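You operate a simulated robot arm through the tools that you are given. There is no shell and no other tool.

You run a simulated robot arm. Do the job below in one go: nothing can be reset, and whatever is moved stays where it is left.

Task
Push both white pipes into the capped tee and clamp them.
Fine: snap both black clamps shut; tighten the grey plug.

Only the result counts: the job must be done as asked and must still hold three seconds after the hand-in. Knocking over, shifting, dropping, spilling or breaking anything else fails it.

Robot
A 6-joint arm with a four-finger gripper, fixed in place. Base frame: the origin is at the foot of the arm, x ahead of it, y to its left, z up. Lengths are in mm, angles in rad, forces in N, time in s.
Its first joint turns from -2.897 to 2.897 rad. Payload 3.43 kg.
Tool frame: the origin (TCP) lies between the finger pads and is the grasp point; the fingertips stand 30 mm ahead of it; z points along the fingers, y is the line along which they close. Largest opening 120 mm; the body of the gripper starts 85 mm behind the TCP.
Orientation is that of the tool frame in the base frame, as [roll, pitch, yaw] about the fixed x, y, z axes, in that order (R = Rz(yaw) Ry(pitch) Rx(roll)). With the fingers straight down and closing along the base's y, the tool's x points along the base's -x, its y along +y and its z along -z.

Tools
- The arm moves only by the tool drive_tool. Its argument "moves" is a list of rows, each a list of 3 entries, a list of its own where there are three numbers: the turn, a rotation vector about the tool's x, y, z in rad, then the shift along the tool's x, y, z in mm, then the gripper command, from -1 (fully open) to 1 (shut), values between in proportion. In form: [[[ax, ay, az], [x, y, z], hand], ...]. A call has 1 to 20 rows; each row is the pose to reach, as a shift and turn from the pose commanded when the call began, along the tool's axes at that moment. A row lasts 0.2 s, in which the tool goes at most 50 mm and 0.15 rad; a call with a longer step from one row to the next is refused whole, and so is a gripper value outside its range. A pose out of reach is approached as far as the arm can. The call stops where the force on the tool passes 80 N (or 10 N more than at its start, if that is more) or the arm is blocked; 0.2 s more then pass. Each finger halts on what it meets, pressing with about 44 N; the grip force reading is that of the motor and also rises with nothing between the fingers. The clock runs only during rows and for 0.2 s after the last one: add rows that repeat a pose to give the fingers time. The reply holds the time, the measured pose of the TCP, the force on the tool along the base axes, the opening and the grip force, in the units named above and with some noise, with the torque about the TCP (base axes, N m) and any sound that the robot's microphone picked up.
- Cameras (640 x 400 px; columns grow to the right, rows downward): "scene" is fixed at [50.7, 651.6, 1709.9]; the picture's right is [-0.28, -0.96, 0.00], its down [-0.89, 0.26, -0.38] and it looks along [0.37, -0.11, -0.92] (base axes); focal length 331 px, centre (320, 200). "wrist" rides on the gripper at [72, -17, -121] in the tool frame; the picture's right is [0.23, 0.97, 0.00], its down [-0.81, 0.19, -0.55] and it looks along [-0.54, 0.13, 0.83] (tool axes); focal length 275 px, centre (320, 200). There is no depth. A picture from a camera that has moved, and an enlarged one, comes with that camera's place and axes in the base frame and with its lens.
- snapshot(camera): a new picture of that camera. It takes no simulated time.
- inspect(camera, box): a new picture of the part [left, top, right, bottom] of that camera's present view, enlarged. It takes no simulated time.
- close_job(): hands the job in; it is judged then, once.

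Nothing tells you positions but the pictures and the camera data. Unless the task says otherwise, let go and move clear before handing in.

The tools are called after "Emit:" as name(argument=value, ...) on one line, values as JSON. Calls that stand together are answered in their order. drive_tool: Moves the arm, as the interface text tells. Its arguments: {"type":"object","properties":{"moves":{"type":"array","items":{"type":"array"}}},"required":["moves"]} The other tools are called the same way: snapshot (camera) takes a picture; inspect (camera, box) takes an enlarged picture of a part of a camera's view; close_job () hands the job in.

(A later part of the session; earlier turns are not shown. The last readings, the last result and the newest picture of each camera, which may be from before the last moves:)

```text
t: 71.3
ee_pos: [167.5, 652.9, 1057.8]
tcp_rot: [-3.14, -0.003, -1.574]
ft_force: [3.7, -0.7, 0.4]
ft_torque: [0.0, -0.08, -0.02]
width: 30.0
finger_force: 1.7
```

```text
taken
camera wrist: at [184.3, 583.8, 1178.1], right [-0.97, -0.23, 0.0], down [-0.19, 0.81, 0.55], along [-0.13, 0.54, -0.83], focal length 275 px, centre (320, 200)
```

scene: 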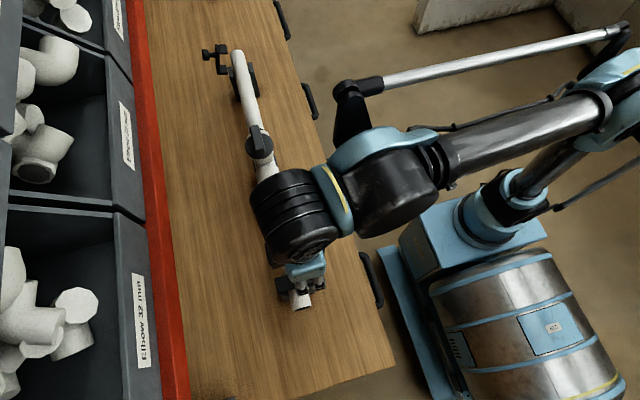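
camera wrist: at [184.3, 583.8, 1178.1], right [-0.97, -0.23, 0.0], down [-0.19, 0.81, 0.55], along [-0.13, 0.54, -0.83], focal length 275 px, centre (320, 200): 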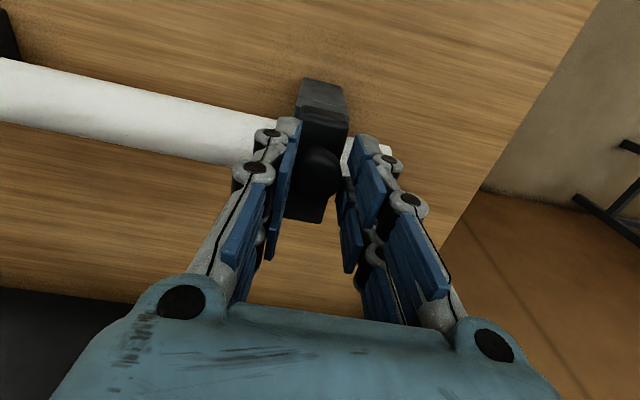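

Emit:
drive_tool(moves=[[[0, 0, 0], [0, 0, 2], 0.53], [[0, 0, 0], [0, 0, 4], 0.53], [[0, 0, 0], [0, 0, 6], 0.53], [[0, 0, 0], [0, 0, 8], 0.53], [[0, 0, 0], [0, 0, 10], 0.53], [[0, 0, 0], [0, 0, 12], 0.53], [[0, 0, 0], [0, 0, 14], 0.53]])

Emit:
snapshot(camera="wrist")

```text
t: 72.9
ee_pos: [167.8, 653.1, 1044.0]
tcp_rot: [-3.139, 0.0, -1.57]
ft_force: [10.1, 2.7, 29.6]
ft_torque: [0.43, -0.77, 0.04]
width: 34.0
finger_force: 5.4
```

```text
taken
camera wrist: at [183.9, 583.2, 1165.0], right [-0.97, -0.23, 0.0], down [-0.19, 0.81, 0.55], along [-0.12, 0.54, -0.83], focal length 275 px, centre (320, 200)
```

wrist: 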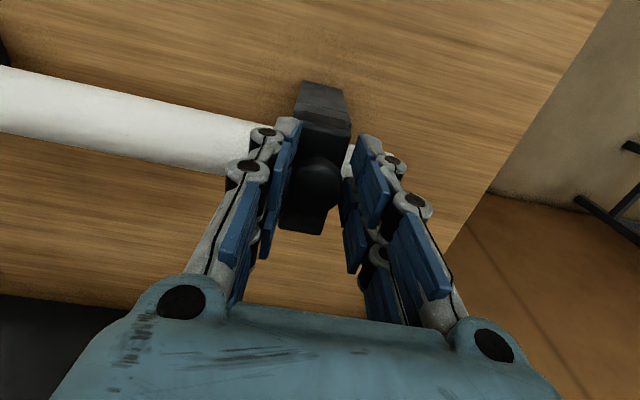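

The fingers are wedging over the plate edges, so I'll stop that. I'll back out, close the fingers, and press exactly on the knob centre (168, 656).

Emit:
drive_tool(moves=[[[0, 0, 0], [0, 0, -5], 0.3], [[0, 0, 0], [0, 0, -30], 0.3], [[0, 0, 0], [0, 0, -55], 0.5], [[0, 0, 0], [-3.3, 0, -55], 1], [[0, 0, 0], [-3.3, 0, -55], 1], [[0, 0, 0], [-3.3, 0, -40], 1], [[0, 0, 0], [-3.3, 0, -34], 1]])

Emit:
snapshot(camera="wrist")

```text
t: 74.5
ee_pos: [166.9, 657.1, 1076.5]
tcp_rot: [-3.139, -0.002, -1.572]
ft_force: [-0.2, 0.4, -0.3]
ft_torque: [0.03, 0.01, -0.06]
width: 0.0
finger_force: 33.4
```

```text
taken
camera wrist: at [182.6, 586.7, 1197.8], right [-0.97, -0.23, 0.0], down [-0.19, 0.81, 0.55], along [-0.13, 0.54, -0.83], focal length 275 px, centre (320, 200)
```

wrist: 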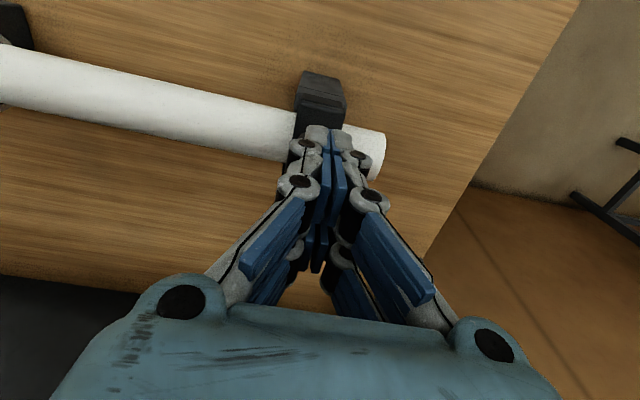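

Emit:
drive_tool(moves=[[[0, 0, 0], [0, -1.3, 2], 1], [[0, 0, 0], [0, -1.3, 4], 1], [[0, 0, 0], [0, -1.3, 6], 1], [[0, 0, 0], [0, -1.3, 8], 1], [[0, 0, 0], [0, -1.3, 9], 1]])

```text
t: 75.4
ee_pos: [154.0, 656.3, 1076.2]
tcp_rot: [-3.129, 0.001, -1.57]
ft_force: [-1.8, 0.1, 19.4]
ft_torque: [0.02, -0.05, 0.0]
width: 0.0
finger_force: 33.4
stopped in row 4: the force on the tool passed its limit at 86 N (the readings are from after the stop); the commanded pose is now the measured one
```

It took 86 N with no further give, then slid off again, so the knob top is at about z=1046 and the yoke sits on a hard stop. I'll check it end-on from the near side.

Emit:
drive_tool(moves=[[[-0.01, 0, 0], [0, 0, -30], 1], [[-0.01, 0, 0], [0, 0, -70], 0.5], [[-0.01, 0, 0.14], [0, 14, -80], 0], [[-0.01, 0, 0.28], [0, 28, -80], 0], [[-0.01, 0, 0.42], [0, 42, -80], 0], [[-0.01, 0, 0.56], [0, 56, -80], 0], [[-0.01, 0, 0.7], [0, 70, -80], 0], [[-0.01, 0, 0.84], [-5, 84, -80], 0], [[-0.01, 0, 0.98], [-10, 98, -80], 0], [[-0.01, 0, 1.12], [-15, 112, -80], 0], [[-0.01, 0, 1.26], [-20, 126, -80], -0.5], [[-0.01, 0, 1.4], [-25, 140, -80], -1], [[-0.01, 0, 1.54], [-30, 154, -80], -1], [[-0.01, 0, 1.57], [-30, 160, -80], -1], [[-0.01, 0, 1.57], [-30, 160, -80], -1]])

Emit:
snapshot(camera="scene")

```text
t: 78.6
ee_pos: [-5.5, 686.4, 1151.2]
tcp_rot: [3.136, 0.006, 3.142]
ft_force: [-0.4, 0.0, -0.1]
ft_torque: [0.02, -0.02, 0.01]
width: 119.8
finger_force: 0.0
```

```text
taken
```

scene: 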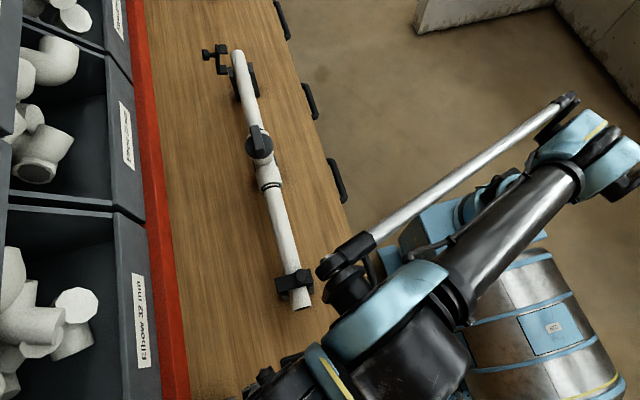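

Emit:
drive_tool(moves=[[[0, -0.14, 0], [0, 0, 8], -1], [[0, -0.28, 0], [0, 0, 16], -1], [[0, -0.42, 0], [0, 0, 24], -1], [[0, -0.56, 0], [0, 0, 32], -1], [[0, -0.7, 0], [0, 0, 40], -1], [[0, -0.8, 0], [0, 0, 55], -1], [[0, -0.8, 0], [0, 0, 60], -1], [[0, -0.8, 0], [0, 0, 60], -1]])

Emit:
snapshot(camera="wrist")

Emit:
inspect(camera="scene", box=[250, 250, 340, 320])

```text
t: 80.4
ee_pos: [-5.2, 686.7, 1092.9]
tcp_rot: [3.132, 0.807, 3.136]
ft_force: [-0.2, -0.5, -0.9]
ft_torque: [0.02, 0.02, -0.02]
width: 120.3
finger_force: 0.0
```

```text
taken
camera wrist: at [-141.9, 670.5, 1124.1], right [-0.16, 0.97, -0.16], down [0.16, 0.19, 0.97], along [0.97, 0.13, -0.19], focal length 275 px, centre (320, 200)
```

wrist: 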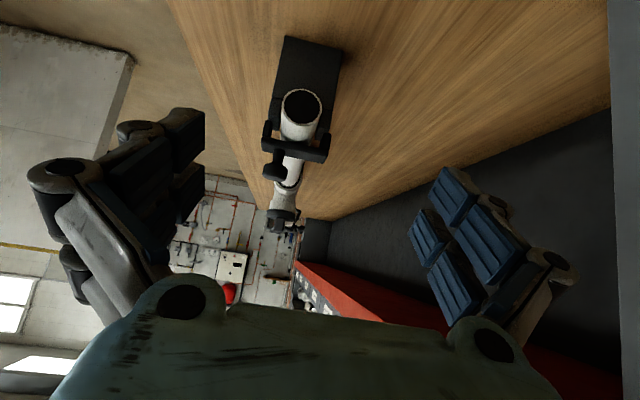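

```text
5.71 times, centred on (295, 285) of scene
camera zoom: at [50.7, 651.6, 1709.9], right [-0.28, -0.96, 0.0], down [-0.89, 0.26, -0.38], along [0.37, -0.11, -0.92], focal length 1890 px, centre (463, -286)
```

zoom: 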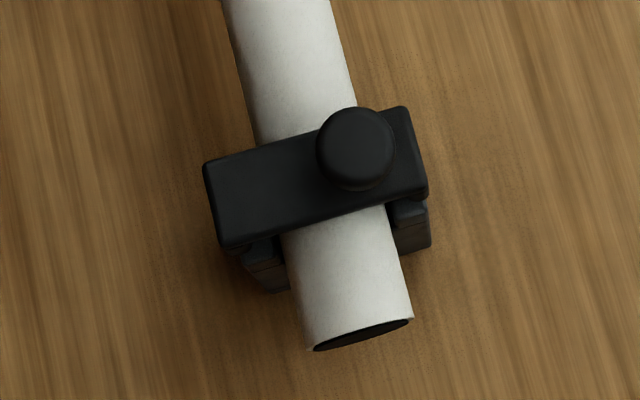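

Emit:
inspect(camera="wrist", box=[250, 80, 350, 200])

Emit:
inspect(camera="wrist", box=[255, 100, 345, 160])

```text
3.33 times, centred on (300, 140) of wrist
camera zoom: at [-141.9, 670.5, 1124.1], right [-0.16, 0.97, -0.16], down [0.16, 0.19, 0.97], along [0.97, 0.13, -0.19], focal length 918 px, centre (387, 400)
```

zoom: 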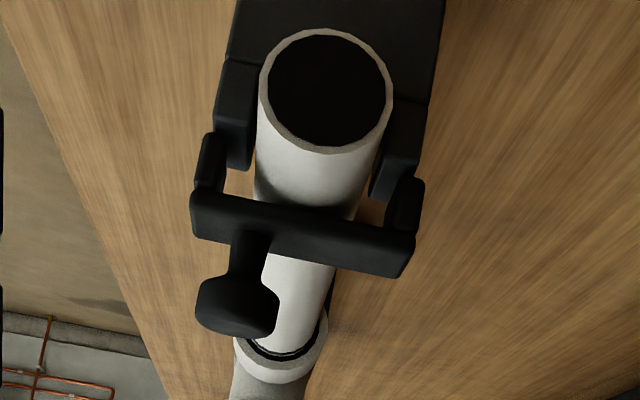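

```text
6.67 times, centred on (300, 130) of wrist
camera zoom: at [-141.9, 670.5, 1124.1], right [-0.16, 0.97, -0.16], down [0.16, 0.19, 0.97], along [0.97, 0.13, -0.19], focal length 1835 px, centre (453, 667)
```

zoom: 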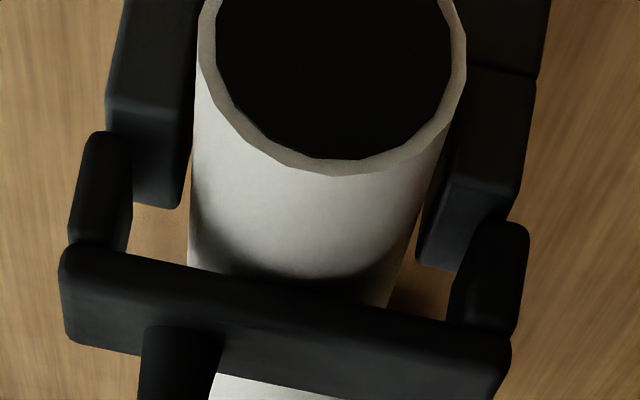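

End-on, the near clamp is level, with both prongs hooked evenly outside the cradle arms and nothing sagging: it's shut. Now the far clamp. First I'll level the tool and rise.

Emit:
drive_tool(moves=[[[0, 0.135, 0], [-16, -6, -10], -1], [[0, 0.27, 0], [-32, -12, -20], -1], [[0, 0.405, 0], [-48, -18, -30], -1], [[0, 0.54, 0], [-64, -25, -40], -1], [[0, 0.675, 0], [-80, -32, -50], -1], [[0, 0.807, 0], [-93, -40, -62], -1], [[0, 0.807, 0], [-93, -40, -62], -1]])

```text
t: 82.0
ee_pos: [12.6, 644.2, 1202.5]
tcp_rot: [3.136, -0.002, -3.141]
ft_force: [0.2, 0.5, 0.1]
ft_torque: [-0.02, 0.0, -0.02]
width: 120.0
finger_force: 0.1
```

Emit:
drive_tool(moves=[[[0, 0, -0.1], [-40, -4, -1], -1], [[0, 0, -0.2], [-80, -8, -2], -1], [[0, 0, -0.3], [-120, -12, -3], -1], [[0, 0, -0.4], [-160, -16, -4], -1], [[0, 0, -0.5], [-200, -20, -5], -1], [[0, 0, -0.6], [-240, -24, -6], -1], [[0, 0, -0.7], [-280, -28, -7], -1], [[0, 0, -0.8], [-320, -32, -8], -1], [[0, 0, -0.9], [-360, -36, -8], -1], [[0, 0, -1.0], [-400, -40, -8], -1], [[0, 0, -1.1], [-440, -44, -8], -1], [[0, 0, -1.2], [-480, -48, -8], -1], [[0, 0, -1.3], [-520, -52, -8], -1], [[0, 0, -1.4], [-560, -57, -8], -1], [[0, 0, -1.5], [-600, -62, -8], -1], [[0, 0, -1.571], [-645, -66, -8], -1], [[0, 0, -1.571], [-690, -70, -8], -1], [[0, 0, -1.571], [-727, -74, -8], -1], [[0, 0, -1.571], [-727, -74, -8], -1]])

Emit:
snapshot(camera="wrist")

Emit:
snapshot(camera="scene")

```text
t: 86.0
ee_pos: [740.4, 571.6, 1209.0]
tcp_rot: [3.141, 0.006, -1.571]
ft_force: [0.1, 0.3, 0.1]
ft_torque: [-0.03, -0.01, 0.01]
width: 119.9
finger_force: 0.0
```

```text
taken
camera wrist: at [757.2, 501.1, 1329.4], right [-0.97, -0.23, 0.0], down [-0.19, 0.81, 0.56], along [-0.13, 0.54, -0.83], focal length 275 px, centre (320, 200)
```

wrist: 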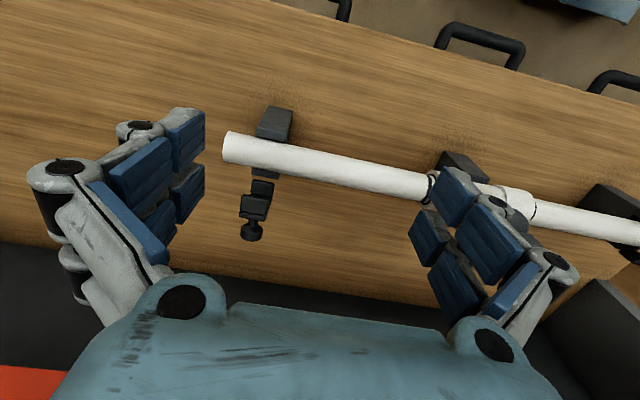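

```text
taken
```

scene: 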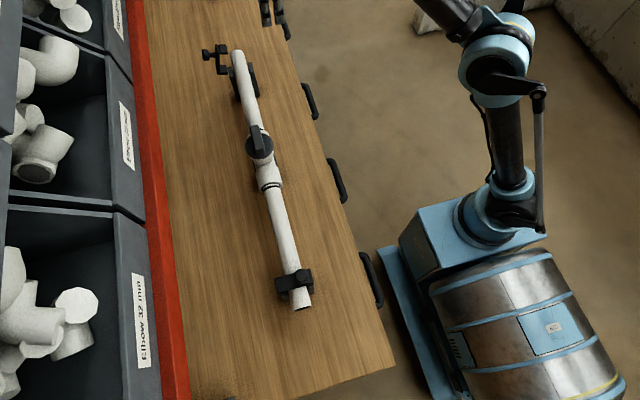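

Emit:
inspect(camera="wrist", box=[200, 90, 320, 260])

Emit:
inspect(camera="wrist", box=[400, 150, 560, 240])

```text
2.35 times, centred on (260, 175) of wrist
camera zoom: at [757.2, 501.1, 1329.4], right [-0.97, -0.23, 0.0], down [-0.19, 0.81, 0.56], along [-0.13, 0.54, -0.83], focal length 648 px, centre (461, 259)
```

zoom: 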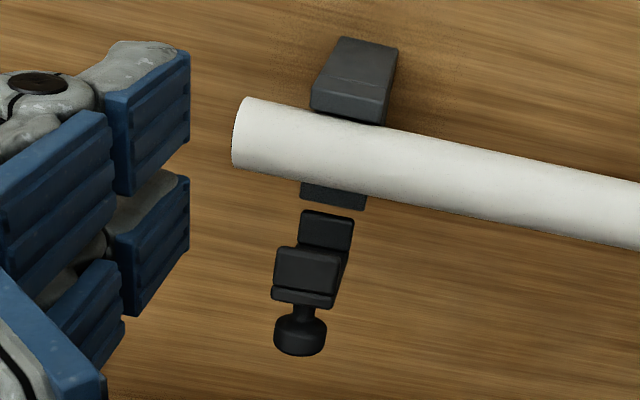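

```text
4.00 times, centred on (480, 195) of wrist
camera zoom: at [757.2, 501.1, 1329.4], right [-0.97, -0.23, 0.0], down [-0.19, 0.81, 0.56], along [-0.13, 0.54, -0.83], focal length 1101 px, centre (-320, 220)
```

zoom: 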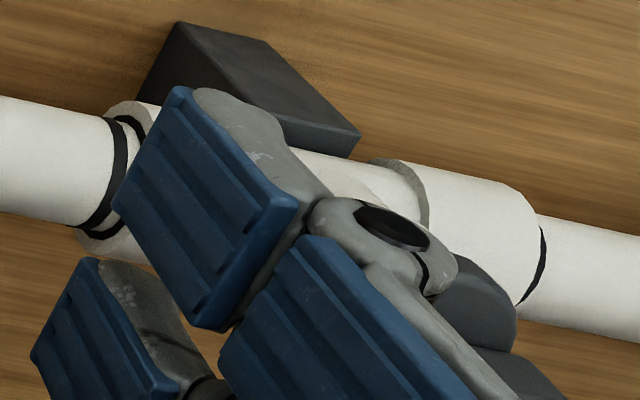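

Intersecting two views puts the far knob at about (789, 749, 1055). I'll tilt the tool outward toward +y for reach and move to a pre-grasp in front of the knob.

Emit:
drive_tool(moves=[[[0, -0.13, 0], [-20, -10, 10], -0.2], [[0, -0.26, 0], [-45, -20, 25], -0.2], [[0, -0.39, 0], [-70, -30, 45], -0.2], [[0, -0.52, 0], [-95, -40, 63], -0.2], [[0, -0.65, 0], [-121.7, -48.6, 81], -0.2], [[0, -0.65, 0], [-121.7, -48.6, 81], -0.2]])

Emit:
snapshot(camera="wrist")

Emit:
snapshot(camera="scene")

```text
t: 87.4
ee_pos: [787.1, 695.2, 1128.0]
tcp_rot: [-3.141, 0.657, -1.571]
ft_force: [-0.6, -0.2, -0.9]
ft_torque: [-0.01, 0.0, 0.04]
width: 71.8
finger_force: 0.1
```

```text
taken
camera wrist: at [804.1, 566.6, 1181.8], right [-0.97, -0.18, -0.14], down [-0.19, 0.3, 0.93], along [-0.13, 0.93, -0.33], focal length 275 px, centre (320, 200)
```

wrist: 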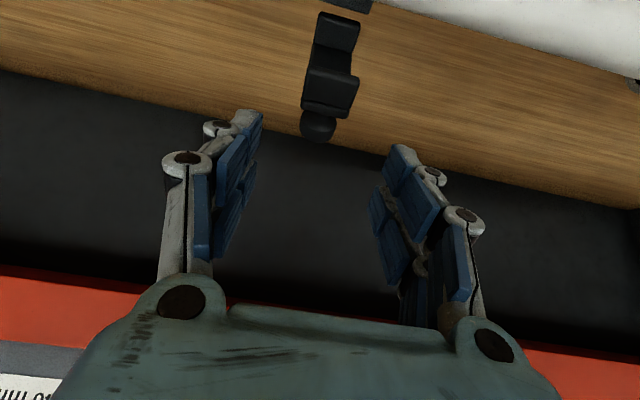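

```text
taken
```

scene: 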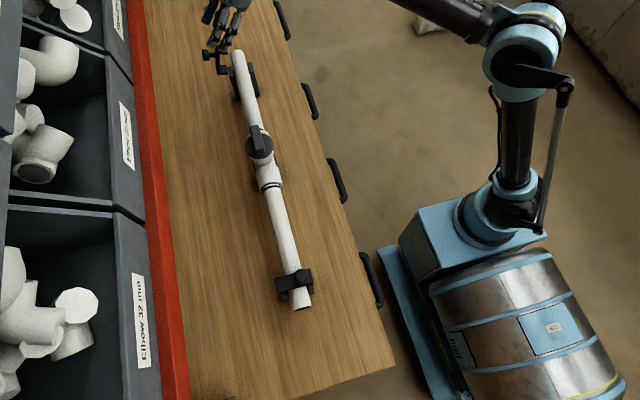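

Emit:
drive_tool(moves=[[[0, 0, 0], [0.5, -1.3, 25], -0.1], [[0, 0, 0], [0.5, -1.3, 50], 0], [[0, 0, 0], [0.5, -1.3, 67], 0], [[0, 0, 0], [0.5, -1.3, 67], 0], [[0, 0, 0], [0.5, -1.3, 67], 0.3], [[0, 0, 0], [0.5, -1.3, 67], 1], [[0, 0, 0], [0.5, -1.3, 67], 1], [[0, 0, 0], [0.5, -1.3, 67], 1]])

Emit:
snapshot(camera="wrist")

```text
t: 89.2
ee_pos: [790.3, 734.3, 1076.3]
tcp_rot: [3.141, 0.655, -1.572]
ft_force: [-11.0, -3.8, -7.2]
ft_torque: [0.02, 0.14, -0.19]
width: 29.8
finger_force: 44.9
```

```text
taken
camera wrist: at [806.8, 606.3, 1128.4], right [-0.97, -0.18, -0.14], down [-0.19, 0.31, 0.93], along [-0.13, 0.93, -0.33], focal length 275 px, centre (320, 200)
```

wrist: 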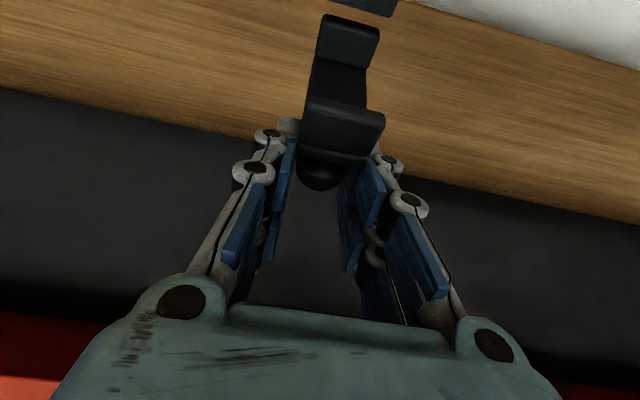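

The knob is held (about 30 mm). I'll swing it along the same arc with the tool tilt held constant.

Emit:
drive_tool(moves=[[[0, 0, 0], [2.1, 0, -5], 1], [[0, 0, 0], [4.4, 0, -9.8], 1], [[0, 0, 0], [7.1, 0, -14.3], 1], [[0, 0, 0], [10, 0, -18.5], 1], [[0, 0, 0], [13.2, 0, -22.6], 1], [[0, 0, 0], [16.7, 0, -26.4], 1]])

Emit:
snapshot(camera="wrist")

```text
t: 90.6
ee_pos: [789.2, 706.8, 1086.5]
tcp_rot: [3.142, 0.654, -1.569]
ft_force: [-17.6, 15.0, -9.1]
ft_torque: [1.4, 0.37, 0.14]
width: 26.8
finger_force: 44.7
```

```text
taken
camera wrist: at [806.9, 577.6, 1139.0], right [-0.97, -0.18, -0.14], down [-0.19, 0.31, 0.93], along [-0.13, 0.93, -0.33], focal length 275 px, centre (320, 200)
```

wrist: 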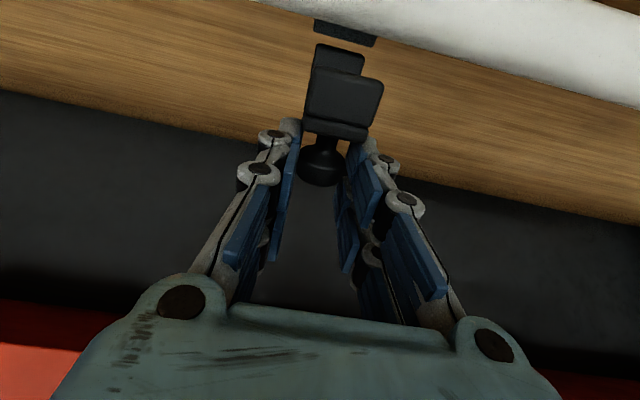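

Emit:
drive_tool(moves=[[[0, 0, 0], [3.8, 0, -3.5], 1], [[0, 0, 0], [7.8, 0, -6.9], 1], [[0, 0, 0], [12, 0, -9.9], 1], [[0, 0, 0], [16.4, 0, -12.6], 1], [[0, 0, 0], [21, 0, -15], 1], [[0, 0, 0], [25.8, 0, -17], 1], [[0, 0, 0], [30.6, 0, -18.7], 1], [[0, 0, 0], [35.6, 0, -20.1], 1]])

Emit:
snapshot(camera="wrist")

```text
t: 92.4
ee_pos: [789.8, 663.6, 1082.4]
tcp_rot: [-3.14, 0.658, -1.567]
ft_force: [-1.0, 3.9, 33.9]
ft_torque: [1.97, -0.05, -0.11]
width: 25.5
finger_force: 44.9
```

```text
taken
camera wrist: at [806.5, 534.6, 1134.5], right [-0.97, -0.18, -0.14], down [-0.19, 0.31, 0.93], along [-0.13, 0.93, -0.33], focal length 275 px, centre (320, 200)
```

wrist: 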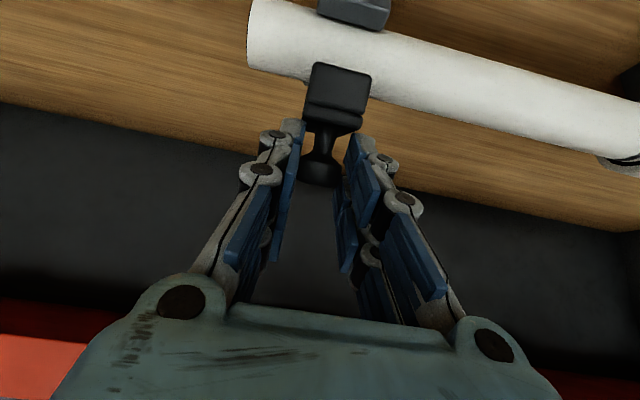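

Emit:
drive_tool(moves=[[[0, 0, 0], [3.3, 0, -3.2], 1], [[0, 0, 0], [7.8, 0, -4.9], 1], [[0, 0, 0], [12.8, 0, -5.4], 1], [[0, 0, 0], [18.1, 0, -5.1], 1]])

Emit:
snapshot(camera="wrist")

```text
t: 93.4
ee_pos: [789.6, 647.2, 1075.9]
tcp_rot: [3.142, 0.655, -1.572]
ft_force: [-5.5, 2.6, 25.5]
ft_torque: [1.79, 0.14, 0.09]
width: 25.2
finger_force: 45.3
```

```text
taken
camera wrist: at [806.5, 517.5, 1127.2], right [-0.97, -0.18, -0.14], down [-0.19, 0.31, 0.93], along [-0.13, 0.93, -0.33], focal length 275 px, centre (320, 200)
```

wrist: 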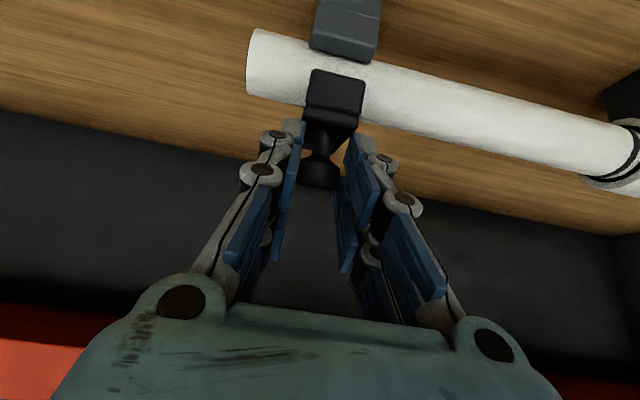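

Emit:
drive_tool(moves=[[[0, 0, 0], [2.5, 0, 0.2], 1], [[0, 0, 0], [5.1, 0, 0.4], 1], [[0, 0, 0], [7.7, 0, 0.7], 1], [[0, 0, 0], [10.3, 0, 1.1], 1], [[0, 0, 0], [12.8, 0, 1.9], 1], [[0, 0, 0], [15.3, 0, 2.7], 1]])

Emit:
snapshot(camera="wrist")

Emit:
inspect(camera="wrist", box=[260, 20, 400, 200])

```text
t: 94.8
ee_pos: [790.3, 635.2, 1065.7]
tcp_rot: [-3.14, 0.656, -1.571]
ft_force: [-5.1, -13.8, 39.8]
ft_torque: [1.93, 0.01, 0.12]
width: 25.5
finger_force: 44.2
```

```text
taken
camera wrist: at [806.5, 506.1, 1117.3], right [-0.97, -0.18, -0.14], down [-0.19, 0.3, 0.93], along [-0.13, 0.93, -0.33], focal length 275 px, centre (320, 200)
```

wrist: 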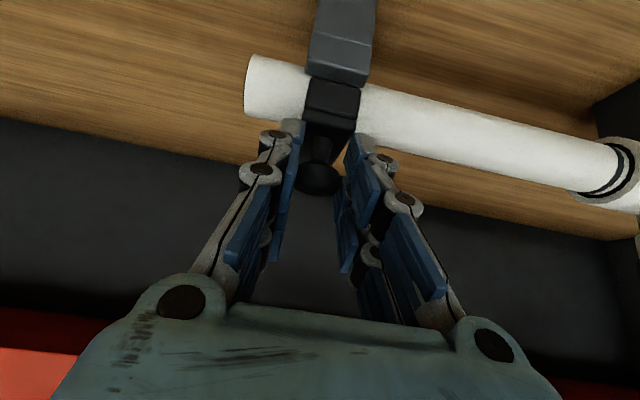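

```text
2.22 times, centred on (330, 110) of wrist
camera zoom: at [806.5, 506.1, 1117.3], right [-0.97, -0.18, -0.14], down [-0.19, 0.3, 0.93], along [-0.13, 0.93, -0.33], focal length 612 px, centre (298, 400)
```

zoom: 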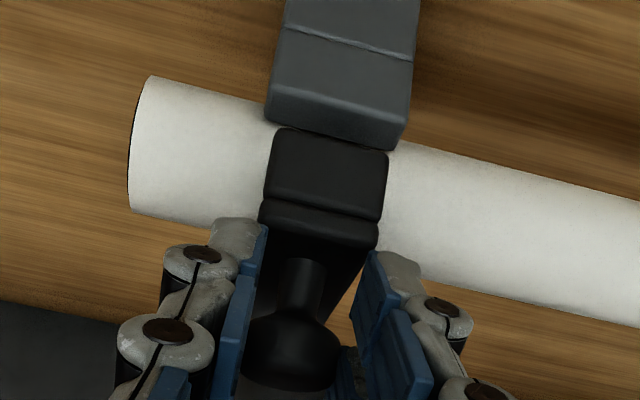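

Emit:
drive_tool(moves=[[[0, 0, 0], [2.7, 0, 1], 1], [[0, 0, 0], [5.4, 0, 2.1], 1], [[0, 0, 0], [7.7, 0, 3.5], 1], [[0, 0, 0], [10.1, 0, 4.9], 1]])

Emit:
inspect(camera="wrist", box=[260, 20, 400, 200])

```text
t: 95.8
ee_pos: [789.5, 629.2, 1056.6]
tcp_rot: [-3.141, 0.656, -1.57]
ft_force: [-2.5, -28.3, 42.4]
ft_torque: [1.53, 0.01, 0.05]
width: 27.2
finger_force: 44.8
```

```text
2.22 times, centred on (330, 110) of wrist
camera zoom: at [806.5, 500.2, 1107.0], right [-0.97, -0.18, -0.14], down [-0.19, 0.3, 0.93], along [-0.13, 0.94, -0.33], focal length 612 px, centre (298, 400)
```

zoom: 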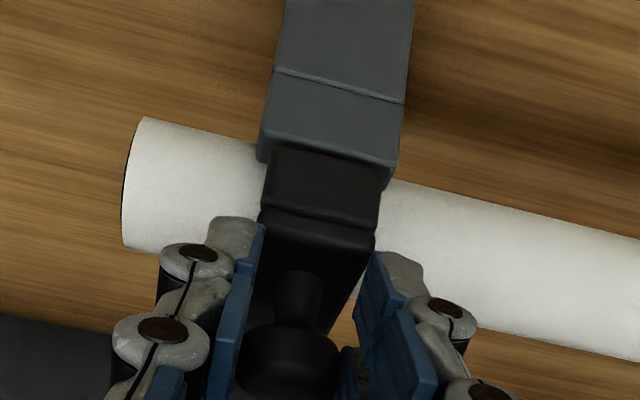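

Emit:
drive_tool(moves=[[[0, 0, 0], [2, 0, 1], 1], [[0, 0, 0], [4, 0, 2], 1], [[0, 0, 0], [5.7, 0, 3.2], 1], [[0, 0, 0], [7.3, 0, 4.5], 1], [[0, 0, 0], [7.3, 0, 4.5], 1]])

Emit:
inspect(camera="wrist", box=[260, 20, 400, 200])

```text
t: 97.0
ee_pos: [790.8, 629.2, 1046.6]
tcp_rot: [-3.139, 0.658, -1.57]
ft_force: [4.5, -3.1, 57.3]
ft_torque: [0.49, -0.12, -0.11]
width: 27.4
finger_force: 45.0
```

```text
2.22 times, centred on (330, 110) of wrist
camera zoom: at [806.5, 498.8, 1098.8], right [-0.97, -0.18, -0.14], down [-0.19, 0.3, 0.93], along [-0.13, 0.94, -0.33], focal length 612 px, centre (298, 400)
```

zoom: 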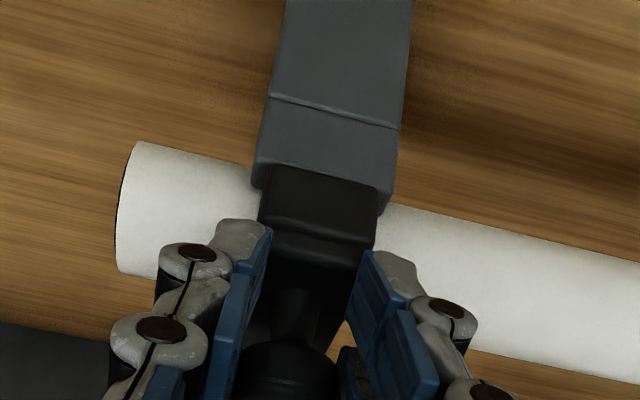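

The far prong now overlaps its arm by the same amount as the near one. I'll release, back straight out along the tool, and check.

Emit:
drive_tool(moves=[[[0, 0, 0], [0, 0, -2], 0.3], [[0, 0, 0], [0, 0, -4], 0.1], [[0, 0, 0], [-2, 0, -25], 0], [[0, 0, 0], [-4, 0, -60], 0], [[0, 0, 0], [-4, 0, -100], -0.3], [[0, 0, 0], [-4, 0, -110], -0.3], [[0, 0, 0], [-4, 0, -110], -0.3]])

Emit:
snapshot(camera="wrist")

Emit:
inspect(camera="scene", box=[190, 20, 290, 110])

```text
t: 98.6
ee_pos: [789.9, 566.7, 1134.3]
tcp_rot: [3.14, 0.655, -1.568]
ft_force: [0.3, -0.9, -0.5]
ft_torque: [0.0, 0.02, -0.04]
width: 78.1
finger_force: 0.1
```

```text
taken
camera wrist: at [806.8, 437.4, 1186.6], right [-0.97, -0.18, -0.14], down [-0.19, 0.31, 0.93], along [-0.13, 0.93, -0.33], focal length 275 px, centre (320, 200)
```

wrist: 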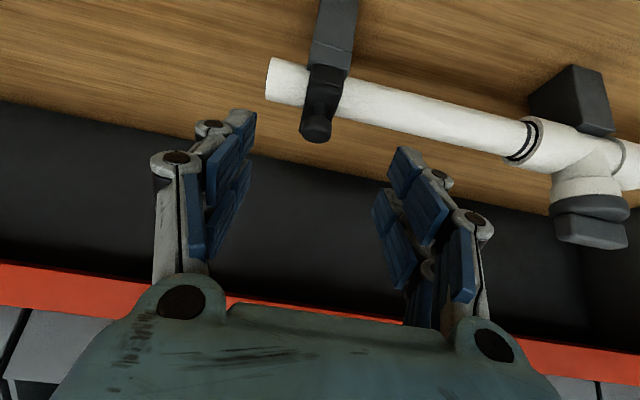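

```text
4.44 times, centred on (240, 65) of scene
camera zoom: at [50.7, 651.6, 1709.9], right [-0.28, -0.96, 0.0], down [-0.89, 0.26, -0.38], along [0.37, -0.11, -0.92], focal length 1470 px, centre (676, 800)
```

zoom: 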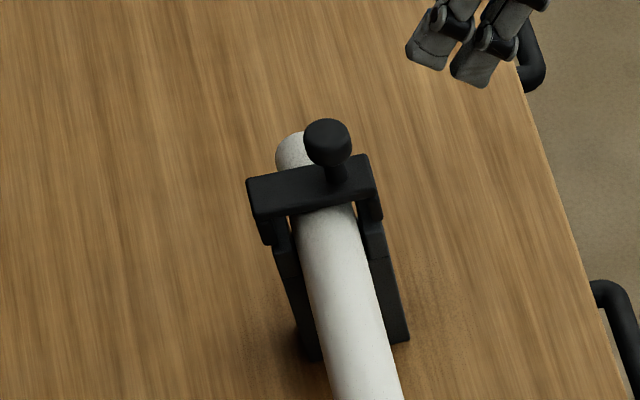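

Both clamps look level and fully over their pipes. I'll check the joints and the clamp once more in detail.

Emit:
inspect(camera="wrist", box=[480, 90, 600, 190])

Emit:
inspect(camera="wrist", box=[260, 20, 380, 150])

Emit:
inspect(camera="scene", box=[235, 100, 295, 200])

Emit:
snapshot(camera="scene")

```text
4.00 times, centred on (540, 140) of wrist
camera zoom: at [806.8, 437.4, 1186.6], right [-0.97, -0.18, -0.14], down [-0.19, 0.31, 0.93], along [-0.13, 0.93, -0.33], focal length 1101 px, centre (-560, 440)
```

zoom: 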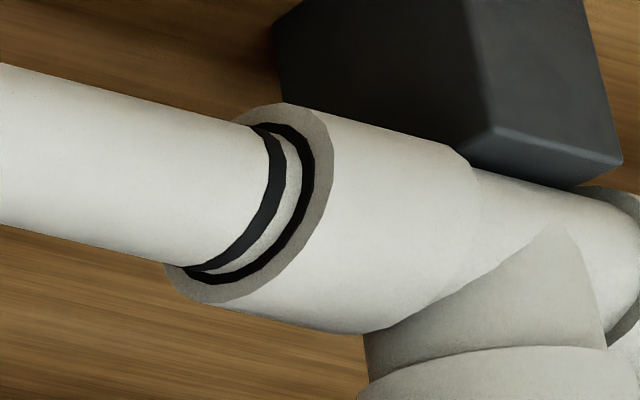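

```text
3.08 times, centred on (320, 85) of wrist
camera zoom: at [806.8, 437.4, 1186.6], right [-0.97, -0.18, -0.14], down [-0.19, 0.31, 0.93], along [-0.13, 0.93, -0.33], focal length 847 px, centre (320, 554)
```

zoom: 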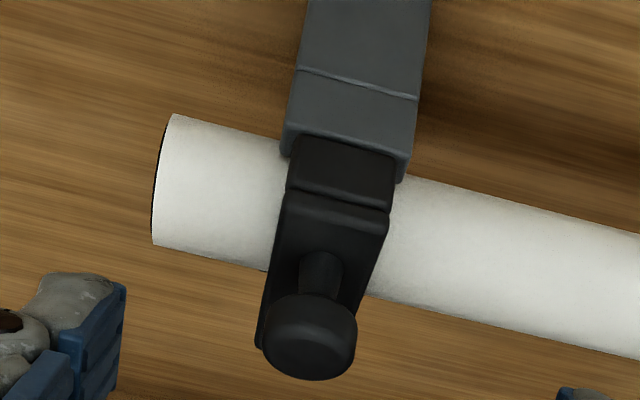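

```text
4.00 times, centred on (265, 150) of scene
camera zoom: at [50.7, 651.6, 1709.9], right [-0.28, -0.96, 0.0], down [-0.89, 0.26, -0.38], along [0.37, -0.11, -0.92], focal length 1323 px, centre (540, 400)
```

zoom: 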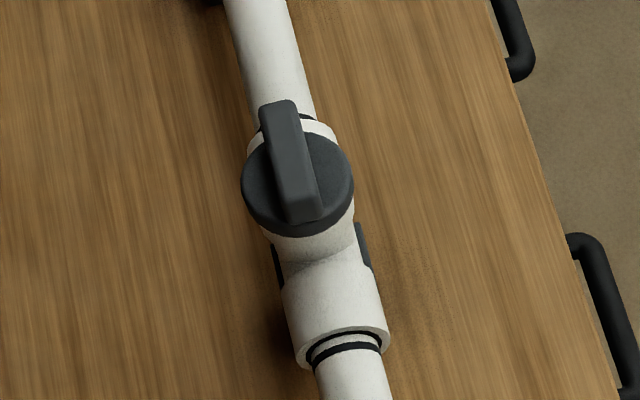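

```text
taken
```

scene: 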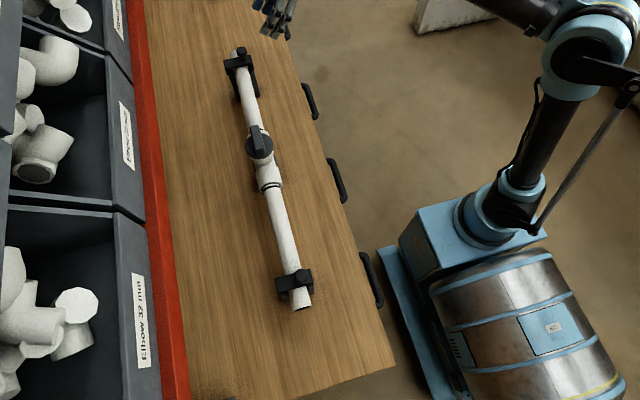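

Everything lines up the way the near side does. To be sure the far clamp is as firmly seated as the near one, which took 86 N without moving, I'll press its knob from above with closed fingers.

Emit:
drive_tool(moves=[[[0, 0.1, 0], [-10, 0, 0], 0.5], [[0, 0.2, 0], [-25, 0, 20], 1], [[0, 0.3, 0], [-40, 0, 45], 1], [[0, 0.355, 0], [-51.4, 0, 71.4], 1], [[0, 0.355, 0], [-51.4, 0, 71.4], 1]])

Emit:
snapshot(camera="wrist")

Emit:
inspect(camera="scene", box=[190, 20, 290, 110])

```text
t: 99.8
ee_pos: [790.1, 648.9, 1107.9]
tcp_rot: [3.141, 0.299, -1.569]
ft_force: [-0.2, 0.6, -1.1]
ft_torque: [-0.02, 0.02, 0.01]
width: 0.0
finger_force: 33.0
```

```text
taken
camera wrist: at [807.5, 546.4, 1202.2], right [-0.97, -0.22, -0.07], down [-0.19, 0.61, 0.77], along [-0.13, 0.76, -0.64], focal length 275 px, centre (320, 200)
```

wrist: 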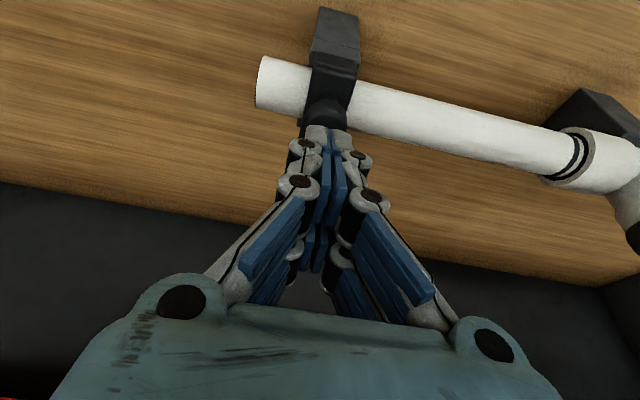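

```text
4.44 times, centred on (240, 65) of scene
camera zoom: at [50.7, 651.6, 1709.9], right [-0.28, -0.96, 0.0], down [-0.89, 0.26, -0.38], along [0.37, -0.11, -0.92], focal length 1470 px, centre (676, 800)
```

zoom: 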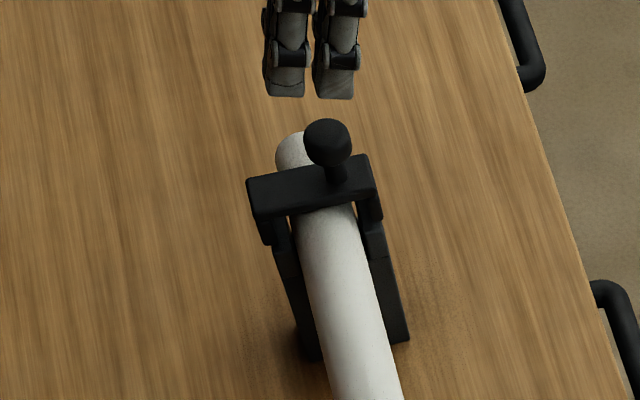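

Emit:
drive_tool(moves=[[[0, 0, 0], [4.4, 0, 14.3], 1], [[0, 0, 0], [7.4, 0, 23.9], 1], [[0, 0, 0], [8.5, 0, 27.7], 1], [[0, 0, 0], [9.1, 0, 29.6], 1], [[0, 0, 0], [9.7, 0, 31.5], 1], [[0, 0, 0], [10.3, 0, 33.4], 1]])

Emit:
inspect(camera="scene", box=[190, 20, 290, 110])

```text
t: 101.2
ee_pos: [790.1, 646.6, 1076.6]
tcp_rot: [3.141, 0.3, -1.571]
ft_force: [14.2, -9.5, 62.2]
ft_torque: [-0.76, -0.48, 0.11]
width: 5.9
finger_force: 33.8
```

```text
4.44 times, centred on (240, 65) of scene
camera zoom: at [50.7, 651.6, 1709.9], right [-0.28, -0.96, 0.0], down [-0.89, 0.26, -0.38], along [0.37, -0.11, -0.92], focal length 1470 px, centre (676, 800)
```

zoom: 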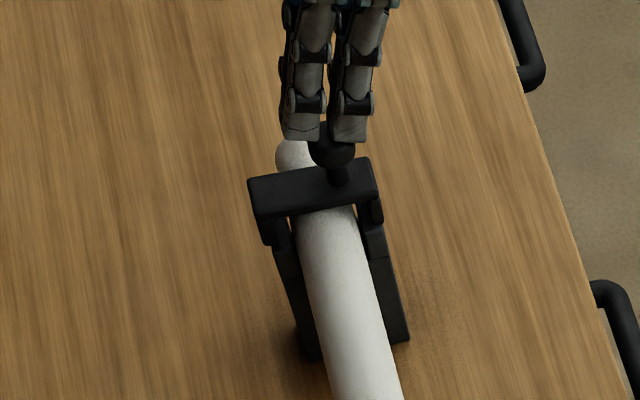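

The knob took 62 N with essentially no movement. I'll back off and compare.

Emit:
drive_tool(moves=[[[0, 0, 0], [-3, 0, -10], 1], [[0, 0, 0], [-5, 0, -40], 1], [[0, 0, 0], [20, 0, -80], 0.5], [[0, 0, 0], [60, 0, -110], 0], [[0, 0, 0], [100, 0, -130], 0], [[0, 0, 0], [130, 0, -140], 0], [[0, 0, 0], [130, 0, -140], 0]])

Emit:
inspect(camera="scene", box=[190, 20, 290, 110])

Emit:
snapshot(camera="wrist")

Emit:
inspect(camera="scene", box=[250, 250, 340, 320])

```text
t: 102.8
ee_pos: [792.6, 483.3, 1169.4]
tcp_rot: [3.141, 0.299, -1.57]
ft_force: [-0.2, -0.2, 0.0]
ft_torque: [0.01, 0.02, -0.02]
width: 59.9
finger_force: 0.0
```

```text
4.44 times, centred on (240, 65) of scene
camera zoom: at [50.7, 651.6, 1709.9], right [-0.28, -0.96, 0.0], down [-0.89, 0.26, -0.38], along [0.37, -0.11, -0.92], focal length 1470 px, centre (676, 800)
```

zoom: 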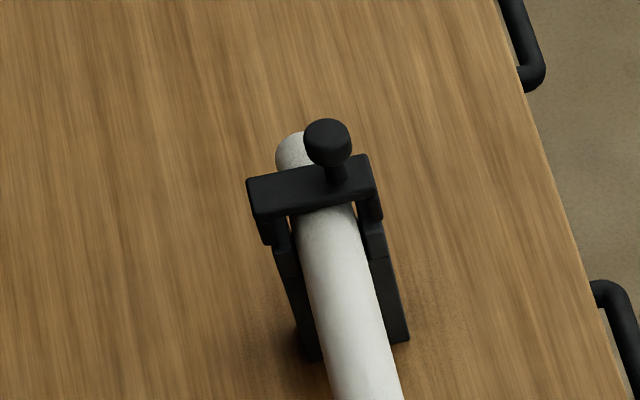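

```text
taken
camera wrist: at [808.2, 380.5, 1264.4], right [-0.97, -0.22, -0.07], down [-0.19, 0.61, 0.77], along [-0.13, 0.76, -0.64], focal length 275 px, centre (320, 200)
```

wrist: 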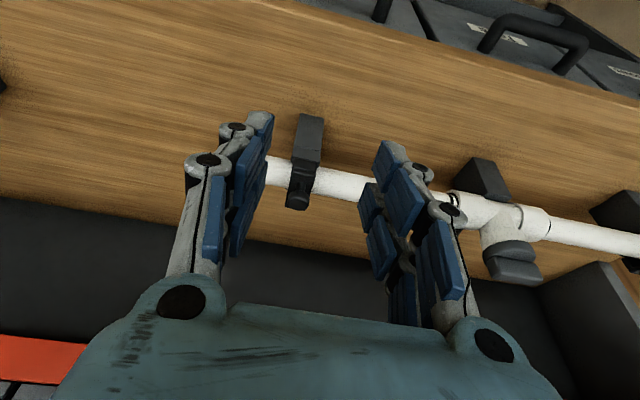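

```text
5.71 times, centred on (295, 285) of scene
camera zoom: at [50.7, 651.6, 1709.9], right [-0.28, -0.96, 0.0], down [-0.89, 0.26, -0.38], along [0.37, -0.11, -0.92], focal length 1890 px, centre (463, -286)
```

zoom: 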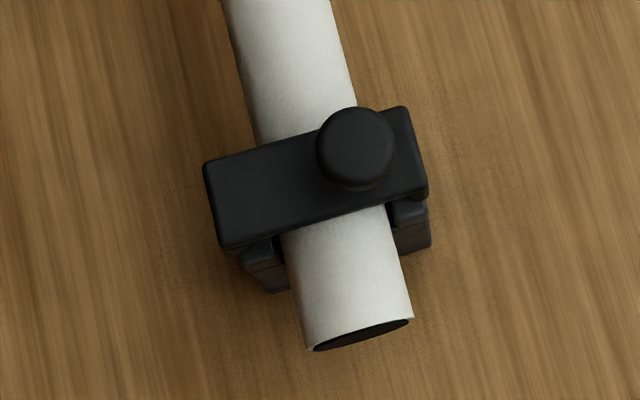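

Under load the far yoke dipped a few pixels and sprang back, so I want to know whether it's latched. I'll nudge the knob lightly from the -y side in the opening direction and read the force.

Emit:
drive_tool(moves=[[[0, 0, 0], [-10, 1, 25], 0.5], [[0, 0, 0], [-22, 1, 55], 1], [[0, 0, 0], [-35, 2, 80], 1], [[0, 0, 0], [-48, 2.6, 105], 1], [[0, 0, 0], [-61.3, 2.6, 129.2], 1], [[0, 0, 0], [-61.3, 2.6, 129.2], 1]])

Emit:
snapshot(camera="wrist")

Emit:
inspect(camera="scene", box=[190, 20, 290, 110])

```text
t: 104.2
ee_pos: [787.6, 582.3, 1063.1]
tcp_rot: [-3.14, 0.298, -1.57]
ft_force: [-0.8, -0.7, 0.4]
ft_torque: [0.03, -0.01, -0.01]
width: 0.0
finger_force: 33.9
```

```text
taken
camera wrist: at [805.1, 478.8, 1157.4], right [-0.97, -0.22, -0.07], down [-0.19, 0.61, 0.77], along [-0.13, 0.76, -0.64], focal length 275 px, centre (320, 200)
```

wrist: 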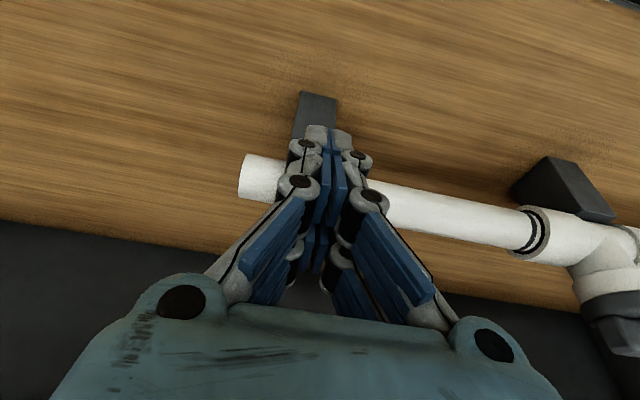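

```text
4.44 times, centred on (240, 65) of scene
camera zoom: at [50.7, 651.6, 1709.9], right [-0.28, -0.96, 0.0], down [-0.89, 0.26, -0.38], along [0.37, -0.11, -0.92], focal length 1470 px, centre (676, 800)
```

zoom: 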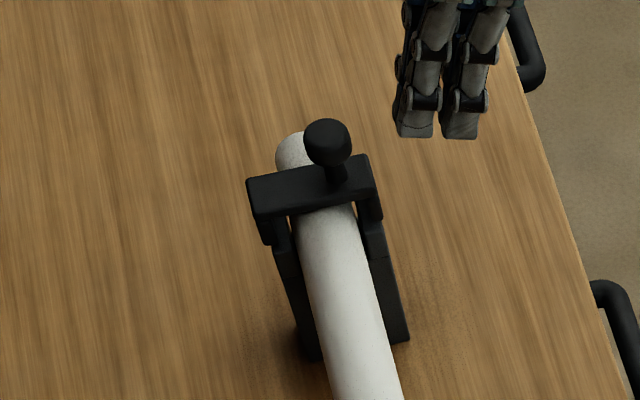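

Emit:
drive_tool(moves=[[[0, 0, 0], [-9.5, 0, 2.9], 1], [[0, 0, 0], [-19.1, 0, 5.9], 1], [[0, 0, 0], [-23.9, 0, 7.4], 1], [[0, 0, 0], [-26.7, 0, 8.3], 1]])

Emit:
inspect(camera="scene", box=[190, 20, 290, 110])

```text
t: 105.2
ee_pos: [789.2, 609.2, 1063.8]
tcp_rot: [3.14, 0.301, -1.571]
ft_force: [-0.4, 0.5, -0.1]
ft_torque: [0.04, -0.04, 0.01]
width: 0.1
finger_force: 33.4
```

```text
4.44 times, centred on (240, 65) of scene
camera zoom: at [50.7, 651.6, 1709.9], right [-0.28, -0.96, 0.0], down [-0.89, 0.26, -0.38], along [0.37, -0.11, -0.92], focal length 1470 px, centre (676, 800)
```

zoom: 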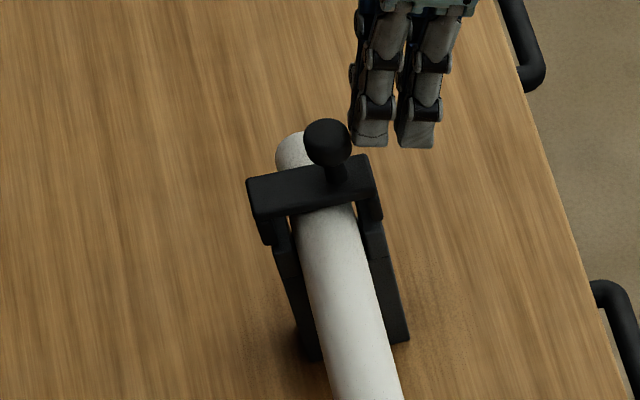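

Emit:
drive_tool(moves=[[[0, 0, 0], [-1.4, 0, 0.4], 1], [[0, 0, 0], [-2.9, 0, 0.9], 1], [[0, 0, 0], [-3.8, 0, 1.2], 1]])

Emit:
inspect(camera="scene", box=[190, 20, 290, 110])

```text
t: 106.0
ee_pos: [787.9, 611.3, 1065.0]
tcp_rot: [3.141, 0.301, -1.57]
ft_force: [-1.0, -5.1, 3.4]
ft_torque: [0.0, -0.01, 0.03]
width: 0.1
finger_force: 33.9
```

```text
4.44 times, centred on (240, 65) of scene
camera zoom: at [50.7, 651.6, 1709.9], right [-0.28, -0.96, 0.0], down [-0.89, 0.26, -0.38], along [0.37, -0.11, -0.92], focal length 1470 px, centre (676, 800)
```

zoom: 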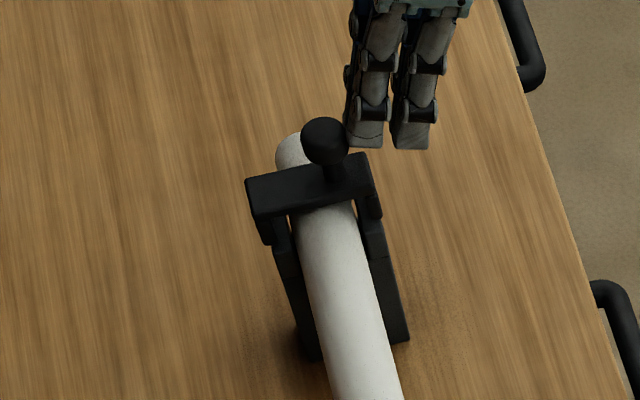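

Emit:
drive_tool(moves=[[[0, 0, 0], [4, 0, -1.2], 1], [[0, 0, 0], [10, 0, -3], 1], [[0, 0, 0], [10, 0, -3], 1]])

Emit:
inspect(camera="scene", box=[190, 20, 290, 110])

```text
t: 106.8
ee_pos: [787.4, 602.9, 1064.7]
tcp_rot: [3.14, 0.302, -1.572]
ft_force: [-0.2, 0.1, 0.2]
ft_torque: [0.01, 0.02, -0.03]
width: 0.0
finger_force: 33.2
```

```text
4.44 times, centred on (240, 65) of scene
camera zoom: at [50.7, 651.6, 1709.9], right [-0.28, -0.96, 0.0], down [-0.89, 0.26, -0.38], along [0.37, -0.11, -0.92], focal length 1470 px, centre (676, 800)
```

zoom: 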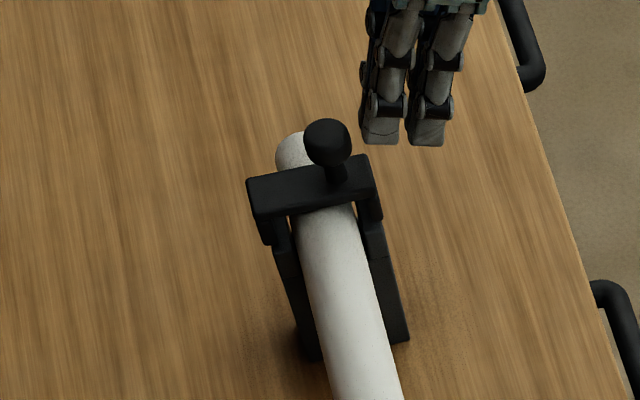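

The yoke springs back to the same closed position after a 5 N nudge. I'll nudge a little harder, once, to tell a latch from plain gravity.

Emit:
drive_tool(moves=[[[0, 0, 0], [-6, 0, 1.8], 1], [[0, 0, 0], [-9, 0, 2.8], 1], [[0, 0, 0], [-11, 0, 3.4], 1], [[0, 0, 0], [-13, 0, 4], 1]])

Emit:
inspect(camera="scene", box=[190, 20, 290, 110])

```text
t: 107.8
ee_pos: [787.0, 616.7, 1064.7]
tcp_rot: [-3.141, 0.299, -1.572]
ft_force: [-2.1, -6.6, 4.1]
ft_torque: [0.05, 0.01, 0.05]
width: 0.0
finger_force: 33.4
```

```text
4.44 times, centred on (240, 65) of scene
camera zoom: at [50.7, 651.6, 1709.9], right [-0.28, -0.96, 0.0], down [-0.89, 0.26, -0.38], along [0.37, -0.11, -0.92], focal length 1470 px, centre (676, 800)
```

zoom: 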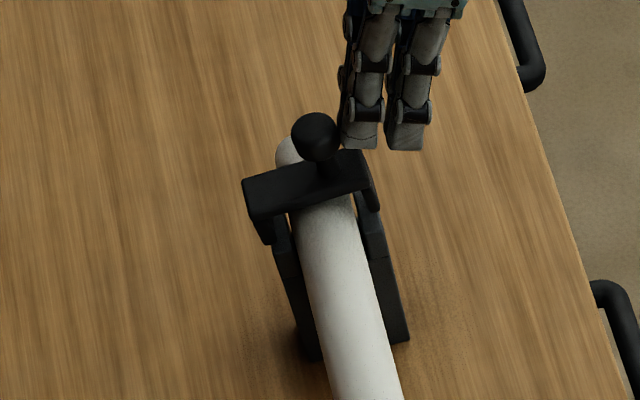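

Emit:
drive_tool(moves=[[[0, 0, 0], [4, 0, -1.2], 1], [[0, 0, 0], [14, 0, -4], 1], [[0, 0, 0], [24, 0, -8], 1], [[0, 0, 0], [24, 0, -8], 1]])

Emit:
inspect(camera="scene", box=[190, 20, 290, 110])

```text
t: 108.8
ee_pos: [788.8, 590.3, 1063.8]
tcp_rot: [3.141, 0.3, -1.571]
ft_force: [0.2, 0.2, -0.3]
ft_torque: [-0.03, 0.0, 0.01]
width: 0.1
finger_force: 33.5
```

```text
4.44 times, centred on (240, 65) of scene
camera zoom: at [50.7, 651.6, 1709.9], right [-0.28, -0.96, 0.0], down [-0.89, 0.26, -0.38], along [0.37, -0.11, -0.92], focal length 1470 px, centre (676, 800)
```

zoom: 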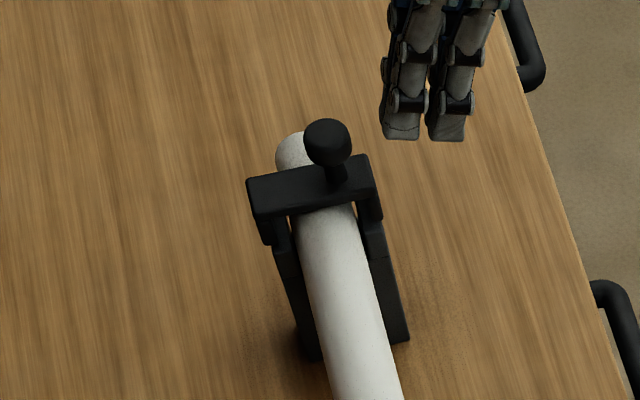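

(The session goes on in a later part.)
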